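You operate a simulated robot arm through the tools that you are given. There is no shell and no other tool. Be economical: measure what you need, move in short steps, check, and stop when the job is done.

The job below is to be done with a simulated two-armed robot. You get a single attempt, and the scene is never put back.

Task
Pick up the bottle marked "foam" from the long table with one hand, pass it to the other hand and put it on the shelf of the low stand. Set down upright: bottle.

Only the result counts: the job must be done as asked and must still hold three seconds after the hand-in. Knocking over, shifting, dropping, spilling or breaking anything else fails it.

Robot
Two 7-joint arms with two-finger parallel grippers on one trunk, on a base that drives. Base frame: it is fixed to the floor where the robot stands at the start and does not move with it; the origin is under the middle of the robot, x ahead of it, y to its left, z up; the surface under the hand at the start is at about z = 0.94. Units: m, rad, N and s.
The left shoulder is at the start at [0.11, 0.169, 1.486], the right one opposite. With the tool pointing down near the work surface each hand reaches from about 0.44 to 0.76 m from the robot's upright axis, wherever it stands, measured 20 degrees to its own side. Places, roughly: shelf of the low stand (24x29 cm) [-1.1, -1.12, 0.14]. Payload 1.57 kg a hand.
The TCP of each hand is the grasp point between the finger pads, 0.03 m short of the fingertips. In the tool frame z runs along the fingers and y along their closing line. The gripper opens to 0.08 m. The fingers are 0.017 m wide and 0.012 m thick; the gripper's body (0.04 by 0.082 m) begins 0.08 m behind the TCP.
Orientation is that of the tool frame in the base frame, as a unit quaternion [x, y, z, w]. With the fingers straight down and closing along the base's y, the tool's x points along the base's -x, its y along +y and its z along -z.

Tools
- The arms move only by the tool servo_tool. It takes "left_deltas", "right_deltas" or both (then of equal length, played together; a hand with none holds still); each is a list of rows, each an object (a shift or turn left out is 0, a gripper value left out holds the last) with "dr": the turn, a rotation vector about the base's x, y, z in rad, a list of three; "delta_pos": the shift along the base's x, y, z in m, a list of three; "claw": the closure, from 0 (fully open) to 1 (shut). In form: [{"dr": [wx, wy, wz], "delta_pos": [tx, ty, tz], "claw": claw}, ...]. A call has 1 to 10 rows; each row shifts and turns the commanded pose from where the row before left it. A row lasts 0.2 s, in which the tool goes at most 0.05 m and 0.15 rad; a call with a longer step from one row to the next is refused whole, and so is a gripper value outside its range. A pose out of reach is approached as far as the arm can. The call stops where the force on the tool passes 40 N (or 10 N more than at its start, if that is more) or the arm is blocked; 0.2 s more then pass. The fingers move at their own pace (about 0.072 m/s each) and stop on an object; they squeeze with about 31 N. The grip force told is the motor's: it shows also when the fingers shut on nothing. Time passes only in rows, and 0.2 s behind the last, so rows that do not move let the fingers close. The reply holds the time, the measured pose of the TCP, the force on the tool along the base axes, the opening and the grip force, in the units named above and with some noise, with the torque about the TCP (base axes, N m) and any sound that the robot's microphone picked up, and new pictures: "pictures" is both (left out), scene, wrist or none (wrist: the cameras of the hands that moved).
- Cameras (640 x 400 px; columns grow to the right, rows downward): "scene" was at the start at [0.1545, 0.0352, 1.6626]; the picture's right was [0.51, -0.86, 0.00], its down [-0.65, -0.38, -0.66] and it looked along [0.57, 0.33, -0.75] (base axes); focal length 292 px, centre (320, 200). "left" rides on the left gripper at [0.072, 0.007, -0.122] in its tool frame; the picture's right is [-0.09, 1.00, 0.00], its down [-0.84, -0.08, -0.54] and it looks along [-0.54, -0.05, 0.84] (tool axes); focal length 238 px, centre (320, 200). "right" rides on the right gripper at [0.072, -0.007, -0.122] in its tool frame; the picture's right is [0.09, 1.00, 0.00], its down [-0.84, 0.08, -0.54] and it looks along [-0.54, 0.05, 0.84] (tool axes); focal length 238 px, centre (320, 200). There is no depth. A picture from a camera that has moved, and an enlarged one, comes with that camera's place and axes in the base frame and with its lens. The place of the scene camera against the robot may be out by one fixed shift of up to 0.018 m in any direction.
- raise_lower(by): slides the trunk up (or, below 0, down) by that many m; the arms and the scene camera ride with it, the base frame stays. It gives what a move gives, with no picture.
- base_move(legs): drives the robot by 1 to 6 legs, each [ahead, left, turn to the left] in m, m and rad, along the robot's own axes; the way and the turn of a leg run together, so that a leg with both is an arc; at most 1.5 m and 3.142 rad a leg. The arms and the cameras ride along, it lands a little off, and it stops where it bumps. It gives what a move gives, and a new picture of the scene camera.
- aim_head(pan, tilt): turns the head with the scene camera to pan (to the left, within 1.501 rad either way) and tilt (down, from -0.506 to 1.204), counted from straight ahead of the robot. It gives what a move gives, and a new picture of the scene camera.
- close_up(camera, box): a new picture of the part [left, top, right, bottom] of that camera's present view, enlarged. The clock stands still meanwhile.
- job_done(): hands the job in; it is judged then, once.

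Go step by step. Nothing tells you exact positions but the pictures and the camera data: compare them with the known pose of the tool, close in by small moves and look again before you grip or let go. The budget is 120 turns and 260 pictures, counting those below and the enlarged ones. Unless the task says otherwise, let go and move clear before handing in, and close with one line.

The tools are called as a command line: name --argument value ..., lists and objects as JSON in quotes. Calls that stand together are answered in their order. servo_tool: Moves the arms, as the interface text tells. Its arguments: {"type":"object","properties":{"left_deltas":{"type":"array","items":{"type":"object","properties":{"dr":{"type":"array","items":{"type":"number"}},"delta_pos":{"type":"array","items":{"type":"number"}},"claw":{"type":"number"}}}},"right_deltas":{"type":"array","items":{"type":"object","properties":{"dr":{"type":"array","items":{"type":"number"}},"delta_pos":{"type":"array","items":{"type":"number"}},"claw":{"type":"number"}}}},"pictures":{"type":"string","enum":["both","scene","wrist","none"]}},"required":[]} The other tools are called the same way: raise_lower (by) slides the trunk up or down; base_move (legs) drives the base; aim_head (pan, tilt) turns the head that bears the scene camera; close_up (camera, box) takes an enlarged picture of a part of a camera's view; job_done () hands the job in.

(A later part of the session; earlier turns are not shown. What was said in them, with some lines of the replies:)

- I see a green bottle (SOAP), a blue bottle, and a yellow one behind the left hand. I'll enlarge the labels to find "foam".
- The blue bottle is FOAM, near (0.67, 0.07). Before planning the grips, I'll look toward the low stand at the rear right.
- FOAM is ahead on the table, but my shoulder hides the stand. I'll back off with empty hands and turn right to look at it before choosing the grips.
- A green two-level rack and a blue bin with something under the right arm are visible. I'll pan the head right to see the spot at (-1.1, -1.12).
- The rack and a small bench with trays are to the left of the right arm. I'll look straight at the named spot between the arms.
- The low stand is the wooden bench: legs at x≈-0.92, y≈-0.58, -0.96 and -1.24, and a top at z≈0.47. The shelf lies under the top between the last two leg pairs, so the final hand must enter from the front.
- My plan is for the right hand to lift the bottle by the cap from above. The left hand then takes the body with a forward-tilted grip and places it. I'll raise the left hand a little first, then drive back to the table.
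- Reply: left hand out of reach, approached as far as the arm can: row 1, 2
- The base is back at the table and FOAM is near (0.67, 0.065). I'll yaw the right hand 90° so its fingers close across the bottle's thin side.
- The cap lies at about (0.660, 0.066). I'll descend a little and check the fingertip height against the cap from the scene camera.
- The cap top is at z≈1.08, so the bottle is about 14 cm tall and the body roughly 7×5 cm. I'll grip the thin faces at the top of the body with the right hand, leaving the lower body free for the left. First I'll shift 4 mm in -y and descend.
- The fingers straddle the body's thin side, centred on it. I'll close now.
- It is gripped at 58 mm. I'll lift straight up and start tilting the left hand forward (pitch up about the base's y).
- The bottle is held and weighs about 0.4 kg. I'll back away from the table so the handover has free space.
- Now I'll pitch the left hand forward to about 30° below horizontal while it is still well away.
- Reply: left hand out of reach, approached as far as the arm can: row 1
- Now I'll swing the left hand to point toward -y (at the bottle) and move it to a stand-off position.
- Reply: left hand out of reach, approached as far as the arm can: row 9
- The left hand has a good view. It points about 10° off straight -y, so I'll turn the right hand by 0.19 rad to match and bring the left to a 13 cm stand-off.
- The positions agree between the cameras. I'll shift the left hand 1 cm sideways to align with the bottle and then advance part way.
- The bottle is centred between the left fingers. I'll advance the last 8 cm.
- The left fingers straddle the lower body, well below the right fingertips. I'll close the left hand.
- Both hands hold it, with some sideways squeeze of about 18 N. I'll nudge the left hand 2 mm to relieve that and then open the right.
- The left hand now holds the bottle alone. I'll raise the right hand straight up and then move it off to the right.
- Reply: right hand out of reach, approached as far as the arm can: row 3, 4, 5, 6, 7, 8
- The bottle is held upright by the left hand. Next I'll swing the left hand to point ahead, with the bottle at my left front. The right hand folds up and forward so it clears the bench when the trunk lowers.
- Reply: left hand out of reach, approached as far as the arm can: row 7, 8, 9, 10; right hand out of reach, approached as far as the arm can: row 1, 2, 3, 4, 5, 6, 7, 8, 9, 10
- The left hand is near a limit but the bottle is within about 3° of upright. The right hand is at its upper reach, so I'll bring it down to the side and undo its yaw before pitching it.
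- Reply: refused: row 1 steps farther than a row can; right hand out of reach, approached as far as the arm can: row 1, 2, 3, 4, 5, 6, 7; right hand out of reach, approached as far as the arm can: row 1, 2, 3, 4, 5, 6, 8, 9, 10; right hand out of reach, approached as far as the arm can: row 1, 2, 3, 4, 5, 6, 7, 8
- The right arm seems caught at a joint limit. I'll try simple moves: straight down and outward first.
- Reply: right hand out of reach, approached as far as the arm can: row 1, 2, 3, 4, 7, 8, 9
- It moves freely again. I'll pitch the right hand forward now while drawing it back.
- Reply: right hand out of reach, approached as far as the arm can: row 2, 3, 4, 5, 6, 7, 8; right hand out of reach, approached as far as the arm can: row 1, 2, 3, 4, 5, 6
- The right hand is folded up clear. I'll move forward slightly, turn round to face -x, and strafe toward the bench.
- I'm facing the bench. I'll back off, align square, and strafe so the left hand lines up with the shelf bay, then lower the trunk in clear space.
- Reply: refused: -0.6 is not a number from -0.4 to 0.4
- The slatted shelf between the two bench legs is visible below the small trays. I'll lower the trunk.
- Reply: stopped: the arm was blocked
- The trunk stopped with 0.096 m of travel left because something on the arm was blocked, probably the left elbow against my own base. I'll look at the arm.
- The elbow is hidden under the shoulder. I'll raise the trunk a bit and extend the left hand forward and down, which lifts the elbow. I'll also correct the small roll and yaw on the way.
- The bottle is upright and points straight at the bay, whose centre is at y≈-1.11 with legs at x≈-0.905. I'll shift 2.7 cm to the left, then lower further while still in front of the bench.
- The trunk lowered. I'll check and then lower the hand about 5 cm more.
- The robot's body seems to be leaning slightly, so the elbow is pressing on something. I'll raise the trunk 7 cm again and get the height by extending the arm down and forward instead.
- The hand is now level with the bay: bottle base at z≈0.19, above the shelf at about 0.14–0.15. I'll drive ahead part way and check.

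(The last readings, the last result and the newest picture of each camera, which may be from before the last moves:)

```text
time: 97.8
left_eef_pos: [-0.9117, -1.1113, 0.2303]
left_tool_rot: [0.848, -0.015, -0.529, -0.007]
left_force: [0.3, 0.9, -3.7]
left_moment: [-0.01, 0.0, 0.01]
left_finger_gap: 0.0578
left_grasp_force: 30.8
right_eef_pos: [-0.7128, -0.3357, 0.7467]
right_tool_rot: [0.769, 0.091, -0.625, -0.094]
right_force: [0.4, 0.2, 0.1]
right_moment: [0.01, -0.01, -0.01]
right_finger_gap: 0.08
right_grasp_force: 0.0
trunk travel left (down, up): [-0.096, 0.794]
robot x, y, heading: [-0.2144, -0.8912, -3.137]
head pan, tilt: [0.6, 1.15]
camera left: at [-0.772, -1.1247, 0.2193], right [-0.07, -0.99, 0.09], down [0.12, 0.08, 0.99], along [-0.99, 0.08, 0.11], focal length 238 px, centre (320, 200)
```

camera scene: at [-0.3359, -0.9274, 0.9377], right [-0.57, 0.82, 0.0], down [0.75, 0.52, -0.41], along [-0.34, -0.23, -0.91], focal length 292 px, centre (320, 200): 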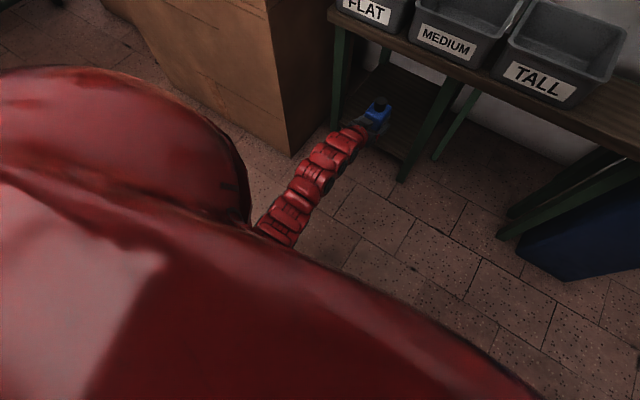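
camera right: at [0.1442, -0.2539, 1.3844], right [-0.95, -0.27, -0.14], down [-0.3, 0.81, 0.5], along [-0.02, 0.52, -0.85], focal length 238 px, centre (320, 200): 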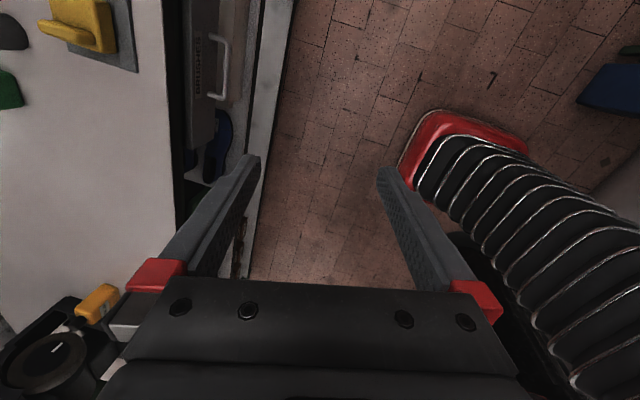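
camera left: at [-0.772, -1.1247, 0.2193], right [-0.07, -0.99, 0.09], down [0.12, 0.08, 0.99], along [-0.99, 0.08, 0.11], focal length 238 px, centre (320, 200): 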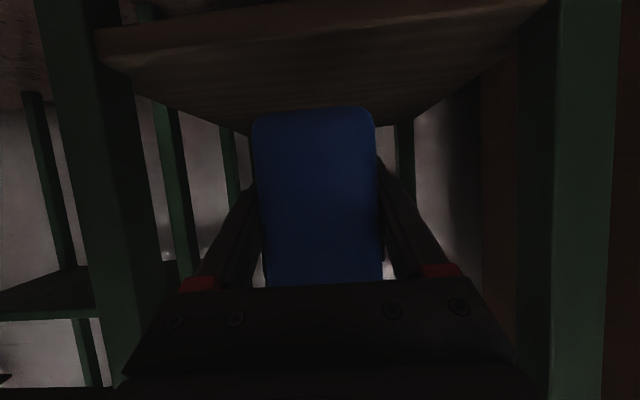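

The bottle is entering the bay, well centred between the legs. I'll drive in another 13 cm.

base_move --legs '[[0.135, 0, 0]]'

servo_tool --left_deltas '[{}]' --pictures "wrist"

aim_head --pan 0.45 --tilt 0.8

```text
time: 99.1
left_eef_pos: [-1.0467, -1.1141, 0.2294]
left_tool_rot: [0.848, -0.014, -0.53, -0.006]
left_force: [-0.5, 0.2, -3.7]
left_moment: [-0.01, -0.02, -0.01]
left_finger_gap: 0.0579
left_grasp_force: 31.1
right_eef_pos: [-0.8473, -0.3377, 0.7473]
right_tool_rot: [0.77, 0.093, -0.625, -0.093]
right_force: [0.1, 0.3, 0.7]
right_moment: [0.0, 0.02, 0.0]
right_finger_gap: 0.0798
right_grasp_force: 0.0
trunk travel left (down, up): [-0.096, 0.794]
robot x, y, heading: [-0.3487, -0.8873, -3.139]
head pan, tilt: [0.6, 1.15]
camera scene: at [-0.4706, -0.9281, 0.9377], right [-0.57, 0.82, 0.0], down [0.75, 0.52, -0.41], along [-0.34, -0.23, -0.91], focal length 292 px, centre (320, 200)
```

scene: 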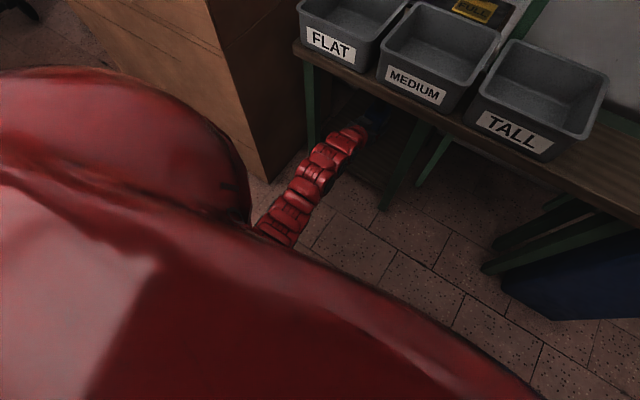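

```text
time: 99.5
left_eef_pos: [-1.0461, -1.1138, 0.2299]
left_tool_rot: [0.848, -0.014, -0.529, -0.006]
left_force: [-0.8, 0.3, -4.4]
left_moment: [0.0, 0.02, 0.0]
left_finger_gap: 0.058
left_grasp_force: 31.0
right_eef_pos: [-0.8472, -0.3369, 0.7488]
right_tool_rot: [0.769, 0.091, -0.626, -0.093]
right_force: [0.7, -0.3, 0.6]
right_moment: [0.03, 0.01, -0.03]
right_finger_gap: 0.0798
right_grasp_force: 0.1
trunk travel left (down, up): [-0.096, 0.794]
robot x, y, heading: [-0.3479, -0.8909, -3.14]
head pan, tilt: [0.6, 1.15]
camera left: at [-0.9065, -1.1258, 0.2192], right [-0.07, -0.99, 0.09], down [0.12, 0.08, 0.99], along [-0.99, 0.08, 0.11], focal length 238 px, centre (320, 200)
```

left: 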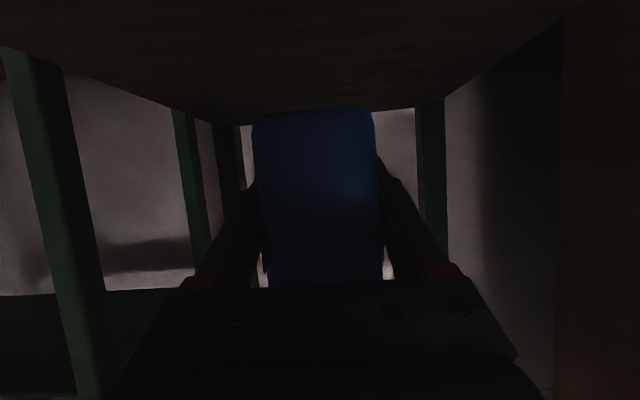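

```text
time: 100.4
left_eef_pos: [-1.0472, -1.1131, 0.2304]
left_tool_rot: [0.848, -0.014, -0.529, -0.006]
left_force: [-0.4, 0.2, -4.8]
left_moment: [0.02, 0.01, -0.01]
left_finger_gap: 0.0579
left_grasp_force: 30.5
right_eef_pos: [-0.8474, -0.3376, 0.7492]
right_tool_rot: [0.77, 0.093, -0.624, -0.094]
right_force: [-0.5, 0.9, -1.1]
right_moment: [0.01, -0.02, 0.01]
right_finger_gap: 0.0805
right_grasp_force: 0.1
trunk travel left (down, up): [-0.096, 0.794]
robot x, y, heading: [-0.3465, -0.8883, -3.135]
head pan, tilt: [0.45, 0.799]
camera scene: at [-0.4941, -0.9297, 0.9625], right [-0.44, 0.9, 0.0], down [0.64, 0.32, -0.7], along [-0.62, -0.31, -0.72], focal length 292 px, centre (320, 200)
```

scene: 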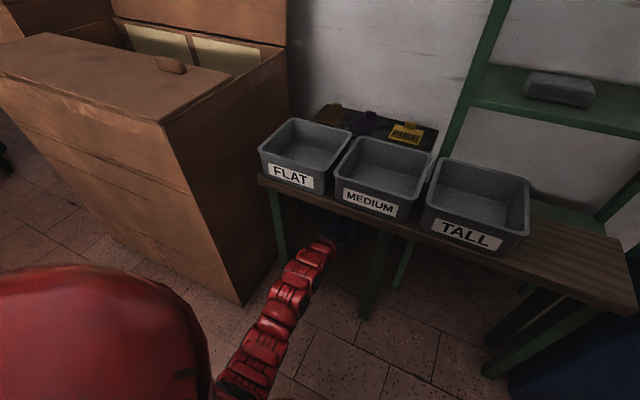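

The bottle is over the shelf at (-1.047, -1.113) with its base at about z = 0.19. I'll lower in small steps, watching the force.

servo_tool --left_deltas '[{"delta_pos": [0, 0, -0.01]}, {"delta_pos": [0, 0, -0.01]}, {"delta_pos": [0, 0, -0.01]}]' --pictures "none"

servo_tool --left_deltas '[{"delta_pos": [0, 0, -0.006]}]' --pictures "none"

```text
time: 101.2
left_eef_pos: [-1.0478, -1.1137, 0.1994]
left_tool_rot: [0.849, -0.014, -0.529, -0.006]
left_force: [0.9, 0.3, -4.5]
left_moment: [0.01, 0.04, 0.02]
left_finger_gap: 0.0581
left_grasp_force: 30.7
right_eef_pos: [-0.8479, -0.3359, 0.7473]
right_tool_rot: [0.77, 0.091, -0.625, -0.094]
right_force: [-0.2, 0.4, 0.1]
right_moment: [-0.03, -0.02, -0.01]
right_finger_gap: 0.0799
right_grasp_force: 0.2
trunk travel left (down, up): [-0.096, 0.794]
robot x, y, heading: [-0.3466, -0.8891, -3.136]
head pan, tilt: [0.45, 0.799]
```

```text
time: 101.6
left_eef_pos: [-1.0465, -1.1132, 0.1938]
left_tool_rot: [0.848, -0.014, -0.53, -0.006]
left_force: [0.0, 0.6, -2.6]
left_moment: [0.02, 0.0, -0.01]
left_finger_gap: 0.058
left_grasp_force: 31.0
right_eef_pos: [-0.8481, -0.3377, 0.7476]
right_tool_rot: [0.77, 0.091, -0.625, -0.094]
right_force: [0.9, -1.0, -0.5]
right_moment: [0.02, 0.02, 0.02]
right_finger_gap: 0.08
right_grasp_force: 0.3
trunk travel left (down, up): [-0.096, 0.794]
robot x, y, heading: [-0.3484, -0.8857, -3.138]
head pan, tilt: [0.45, 0.799]
```

servo_tool --left_deltas '[{"delta_pos": [0, 0, -0.004]}]' --pictures "none"

servo_tool --left_deltas '[{"delta_pos": [0, 0, -0.004]}]' --pictures "wrist"

```text
time: 102.0
left_eef_pos: [-1.0456, -1.1144, 0.191]
left_tool_rot: [0.848, -0.015, -0.53, -0.007]
left_force: [-0.6, -0.6, -3.6]
left_moment: [0.02, 0.02, 0.0]
left_finger_gap: 0.0577
left_grasp_force: 30.8
right_eef_pos: [-0.848, -0.3369, 0.7476]
right_tool_rot: [0.77, 0.092, -0.625, -0.093]
right_force: [0.1, 0.6, -1.0]
right_moment: [-0.03, 0.01, 0.0]
right_finger_gap: 0.0802
right_grasp_force: 0.0
trunk travel left (down, up): [-0.096, 0.794]
robot x, y, heading: [-0.3464, -0.8858, -3.141]
head pan, tilt: [0.45, 0.799]
```

```text
time: 102.4
left_eef_pos: [-1.0473, -1.1136, 0.1856]
left_tool_rot: [0.848, -0.014, -0.53, -0.006]
left_force: [0.3, 0.5, -4.8]
left_moment: [0.0, 0.03, 0.03]
left_finger_gap: 0.058
left_grasp_force: 31.0
right_eef_pos: [-0.8469, -0.3375, 0.7486]
right_tool_rot: [0.77, 0.092, -0.625, -0.093]
right_force: [-0.7, 0.1, -0.3]
right_moment: [-0.01, -0.01, -0.01]
right_finger_gap: 0.08
right_grasp_force: 0.0
trunk travel left (down, up): [-0.096, 0.794]
robot x, y, heading: [-0.3495, -0.8875, -3.136]
head pan, tilt: [0.45, 0.799]
camera left: at [-0.9065, -1.1258, 0.1757], right [-0.07, -0.99, 0.09], down [0.12, 0.08, 0.99], along [-0.99, 0.08, 0.11], focal length 238 px, centre (320, 200)
```

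left: 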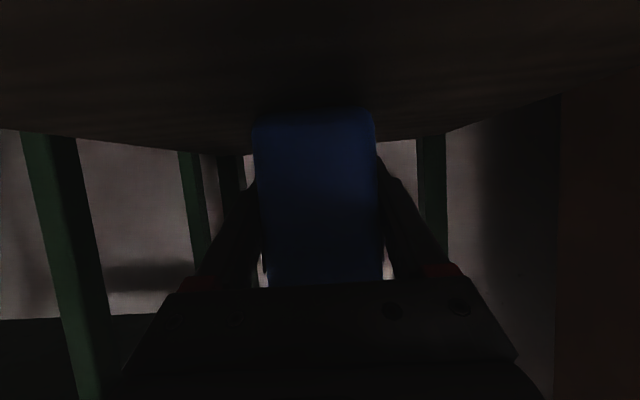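

No contact yet. I'll keep going in 3 mm steps.

servo_tool --left_deltas '[{"delta_pos": [0, 0, -0.003]}]' --pictures "none"

servo_tool --left_deltas '[{"delta_pos": [0, 0, -0.003]}]' --pictures "none"

```text
time: 102.8
left_eef_pos: [-1.0468, -1.1141, 0.1832]
left_tool_rot: [0.849, -0.015, -0.528, -0.007]
left_force: [-0.1, 0.4, -3.9]
left_moment: [-0.01, -0.03, 0.01]
left_finger_gap: 0.0581
left_grasp_force: 30.9
right_eef_pos: [-0.8472, -0.337, 0.748]
right_tool_rot: [0.77, 0.092, -0.625, -0.093]
right_force: [0.4, -0.1, -1.1]
right_moment: [-0.01, -0.01, -0.02]
right_finger_gap: 0.08
right_grasp_force: 0.0
trunk travel left (down, up): [-0.096, 0.794]
robot x, y, heading: [-0.3462, -0.8921, -3.134]
head pan, tilt: [0.45, 0.799]
```

```text
time: 103.2
left_eef_pos: [-1.0476, -1.1132, 0.1811]
left_tool_rot: [0.848, -0.015, -0.53, -0.006]
left_force: [1.8, -0.6, 0.1]
left_moment: [0.12, 0.04, -0.06]
left_finger_gap: 0.0581
left_grasp_force: 31.3
right_eef_pos: [-0.8487, -0.3377, 0.7474]
right_tool_rot: [0.77, 0.092, -0.625, -0.093]
right_force: [0.2, 0.2, -0.1]
right_moment: [0.02, -0.01, 0.03]
right_finger_gap: 0.0802
right_grasp_force: 0.0
trunk travel left (down, up): [-0.096, 0.794]
robot x, y, heading: [-0.3475, -0.8925, -3.135]
head pan, tilt: [0.45, 0.799]
```

The shelf has taken the weight. I'll settle 1.5 mm more and open the gripper.

servo_tool --left_deltas '[{"delta_pos": [0, 0, -0.0015]}, {}]' --pictures "none"

servo_tool --left_deltas '[{"claw": 0.1}, {"claw": 0}, {"claw": 0}]' --pictures "wrist"

```text
time: 103.8
left_eef_pos: [-1.0478, -1.1136, 0.1808]
left_tool_rot: [0.848, -0.014, -0.53, -0.005]
left_force: [0.4, -2.0, 8.8]
left_moment: [0.29, 0.41, 0.04]
left_finger_gap: 0.0581
left_grasp_force: 30.7
right_eef_pos: [-0.8464, -0.3381, 0.7473]
right_tool_rot: [0.77, 0.093, -0.625, -0.093]
right_force: [0.0, -0.3, 0.3]
right_moment: [0.01, 0.0, -0.01]
right_finger_gap: 0.0798
right_grasp_force: 0.2
trunk travel left (down, up): [-0.096, 0.794]
robot x, y, heading: [-0.3445, -0.8924, -3.139]
head pan, tilt: [0.45, 0.799]
```

```text
time: 104.6
left_eef_pos: [-1.0457, -1.1127, 0.1795]
left_tool_rot: [0.848, -0.015, -0.53, -0.006]
left_force: [-0.1, -0.7, -0.5]
left_moment: [0.0, 0.01, 0.01]
left_finger_gap: 0.0798
left_grasp_force: 0.0
right_eef_pos: [-0.8476, -0.3377, 0.7483]
right_tool_rot: [0.77, 0.092, -0.625, -0.093]
right_force: [0.4, 0.7, 0.8]
right_moment: [-0.01, 0.0, 0.03]
right_finger_gap: 0.0798
right_grasp_force: 0.0
trunk travel left (down, up): [-0.096, 0.794]
robot x, y, heading: [-0.3464, -0.8926, -3.14]
head pan, tilt: [0.45, 0.799]
camera left: at [-0.9063, -1.1254, 0.1681], right [-0.07, -0.99, 0.09], down [0.12, 0.08, 0.99], along [-0.99, 0.08, 0.11], focal length 238 px, centre (320, 200)
```

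left: 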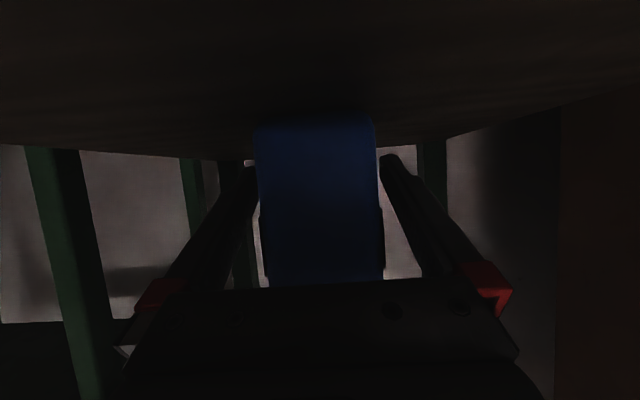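

The bottle is released and standing. I'll draw the hand straight back with the arm first, then check.

servo_tool --left_deltas '[{"delta_pos": [0.015, 0, 0.002]}, {"delta_pos": [0.02, 0, 0.002]}, {"delta_pos": [0.025, 0, 0.004]}, {"delta_pos": [0.025, 0, 0.006]}]' --pictures "wrist"

```text
time: 105.6
left_eef_pos: [-0.9688, -1.1149, 0.192]
left_tool_rot: [0.847, -0.015, -0.531, -0.008]
left_force: [0.0, 0.6, 0.1]
left_moment: [-0.05, 0.0, 0.02]
left_finger_gap: 0.0801
left_grasp_force: 0.1
right_eef_pos: [-0.8547, -0.3447, 0.7487]
right_tool_rot: [0.773, 0.095, -0.62, -0.097]
right_force: [0.4, -0.8, 1.2]
right_moment: [0.0, 0.03, 0.04]
right_finger_gap: 0.0802
right_grasp_force: 0.0
trunk travel left (down, up): [-0.096, 0.794]
robot x, y, heading: [-0.3463, -0.8899, -3.136]
head pan, tilt: [0.45, 0.799]
camera left: at [-0.8295, -1.1278, 0.1815], right [-0.07, -0.99, 0.09], down [0.12, 0.08, 0.99], along [-0.99, 0.08, 0.12], focal length 238 px, centre (320, 200)
```

left: 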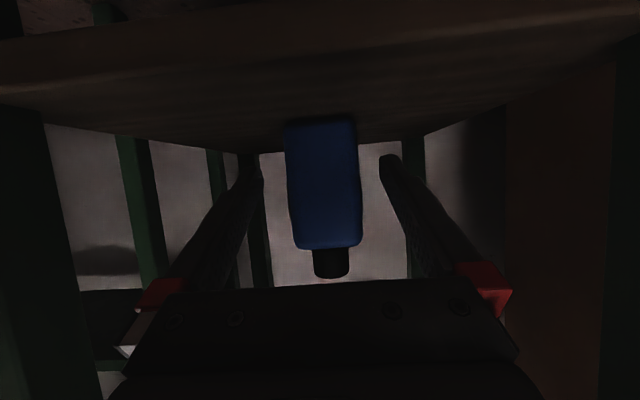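

The bottle stands clear between the fingers. I'll drive the base back to take the hand out of the bay.

base_move --legs '[[-0.2, 0, 0]]'

servo_tool --left_deltas '[{}]' --pictures "wrist"

aim_head --pan 0.3 --tilt 0.5

```text
time: 107.2
left_eef_pos: [-0.7616, -1.1144, 0.1863]
left_tool_rot: [0.85, -0.013, -0.527, -0.01]
left_force: [0.3, -0.3, 0.4]
left_moment: [0.0, 0.02, 0.0]
left_finger_gap: 0.0802
left_grasp_force: 0.1
right_eef_pos: [-0.6541, -0.3444, 0.7501]
right_tool_rot: [0.773, 0.097, -0.619, -0.099]
right_force: [0.1, -0.4, -0.5]
right_moment: [0.01, 0.02, 0.02]
right_finger_gap: 0.0798
right_grasp_force: 0.1
trunk travel left (down, up): [-0.096, 0.794]
robot x, y, heading: [-0.1469, -0.8878, -3.133]
head pan, tilt: [0.45, 0.799]
camera scene: at [-0.3021, -0.9394, 0.9614], right [-0.44, 0.9, 0.01], down [0.65, 0.33, -0.68], along [-0.62, -0.3, -0.73], focal length 292 px, centre (320, 200)
```

scene: 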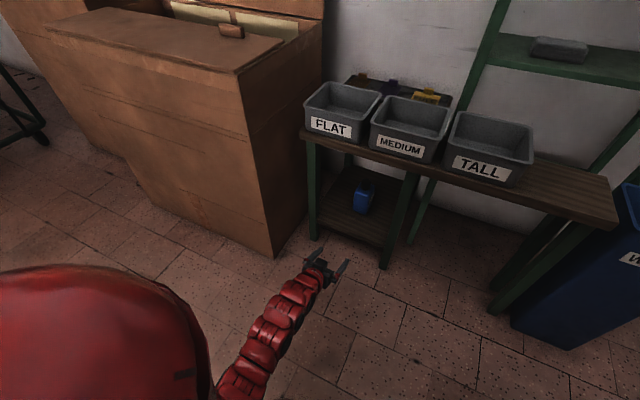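

```text
time: 107.6
left_eef_pos: [-0.7647, -1.115, 0.1927]
left_tool_rot: [0.847, -0.017, -0.532, -0.007]
left_force: [1.3, 0.5, 0.1]
left_moment: [0.0, -0.01, 0.02]
left_finger_gap: 0.0802
left_grasp_force: 0.0
right_eef_pos: [-0.65, -0.3432, 0.751]
right_tool_rot: [0.771, 0.096, -0.622, -0.097]
right_force: [-0.6, -0.2, -0.6]
right_moment: [0.02, -0.04, 0.04]
right_finger_gap: 0.0802
right_grasp_force: 0.0
trunk travel left (down, up): [-0.096, 0.794]
robot x, y, heading: [-0.1427, -0.8938, -3.136]
head pan, tilt: [0.45, 0.799]
camera left: at [-0.6252, -1.128, 0.1824], right [-0.07, -0.99, 0.09], down [0.13, 0.08, 0.99], along [-0.99, 0.09, 0.12], focal length 238 px, centre (320, 200)
```

left: 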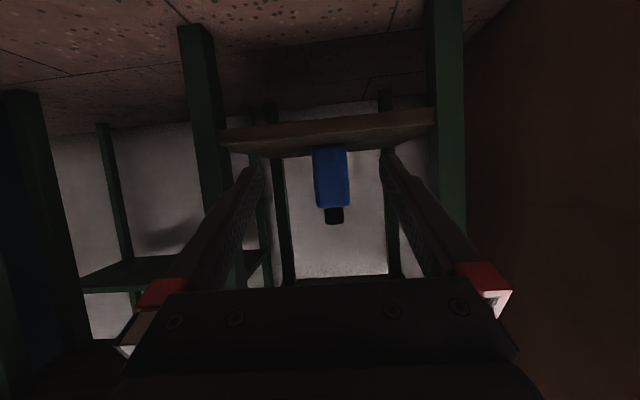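

```text
time: 108.4
left_eef_pos: [-0.7628, -1.1169, 0.1904]
left_tool_rot: [0.848, -0.016, -0.529, -0.008]
left_force: [0.6, -1.0, 0.7]
left_moment: [0.01, 0.05, 0.02]
left_finger_gap: 0.08
left_grasp_force: 0.0
right_eef_pos: [-0.6502, -0.3441, 0.7512]
right_tool_rot: [0.772, 0.096, -0.621, -0.098]
right_force: [0.4, -0.5, 0.2]
right_moment: [-0.01, 0.0, -0.02]
right_finger_gap: 0.08
right_grasp_force: 0.0
trunk travel left (down, up): [-0.096, 0.794]
robot x, y, heading: [-0.1474, -0.8909, -3.131]
head pan, tilt: [0.3, 0.499]
camera scene: at [-0.3137, -0.9312, 0.9872], right [-0.3, 0.95, 0.01], down [0.47, 0.16, -0.87], along [-0.83, -0.26, -0.49], focal length 292 px, centre (320, 200)
```

scene: 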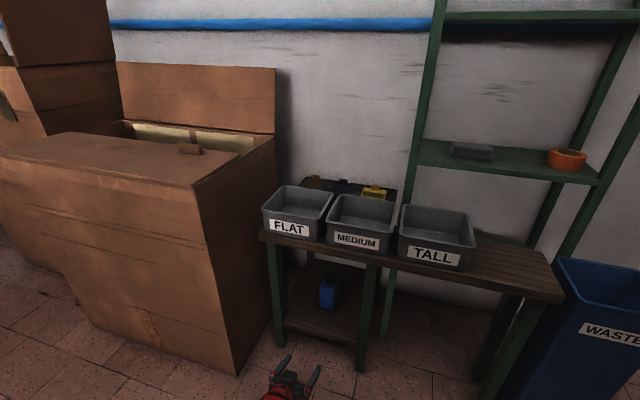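

The FOAM bottle stands upright near the middle of the stand's shelf. The hand is clear and nothing else has moved, so I'm handing in.

job_done

```text
The job is handed in.
```

I picked up the FOAM bottle with the right hand, passed it to the left, and set it upright on the shelf of the low stand. The hand was clear at hand-in, and the last pictures showed the bottle standing and nothing else moved.
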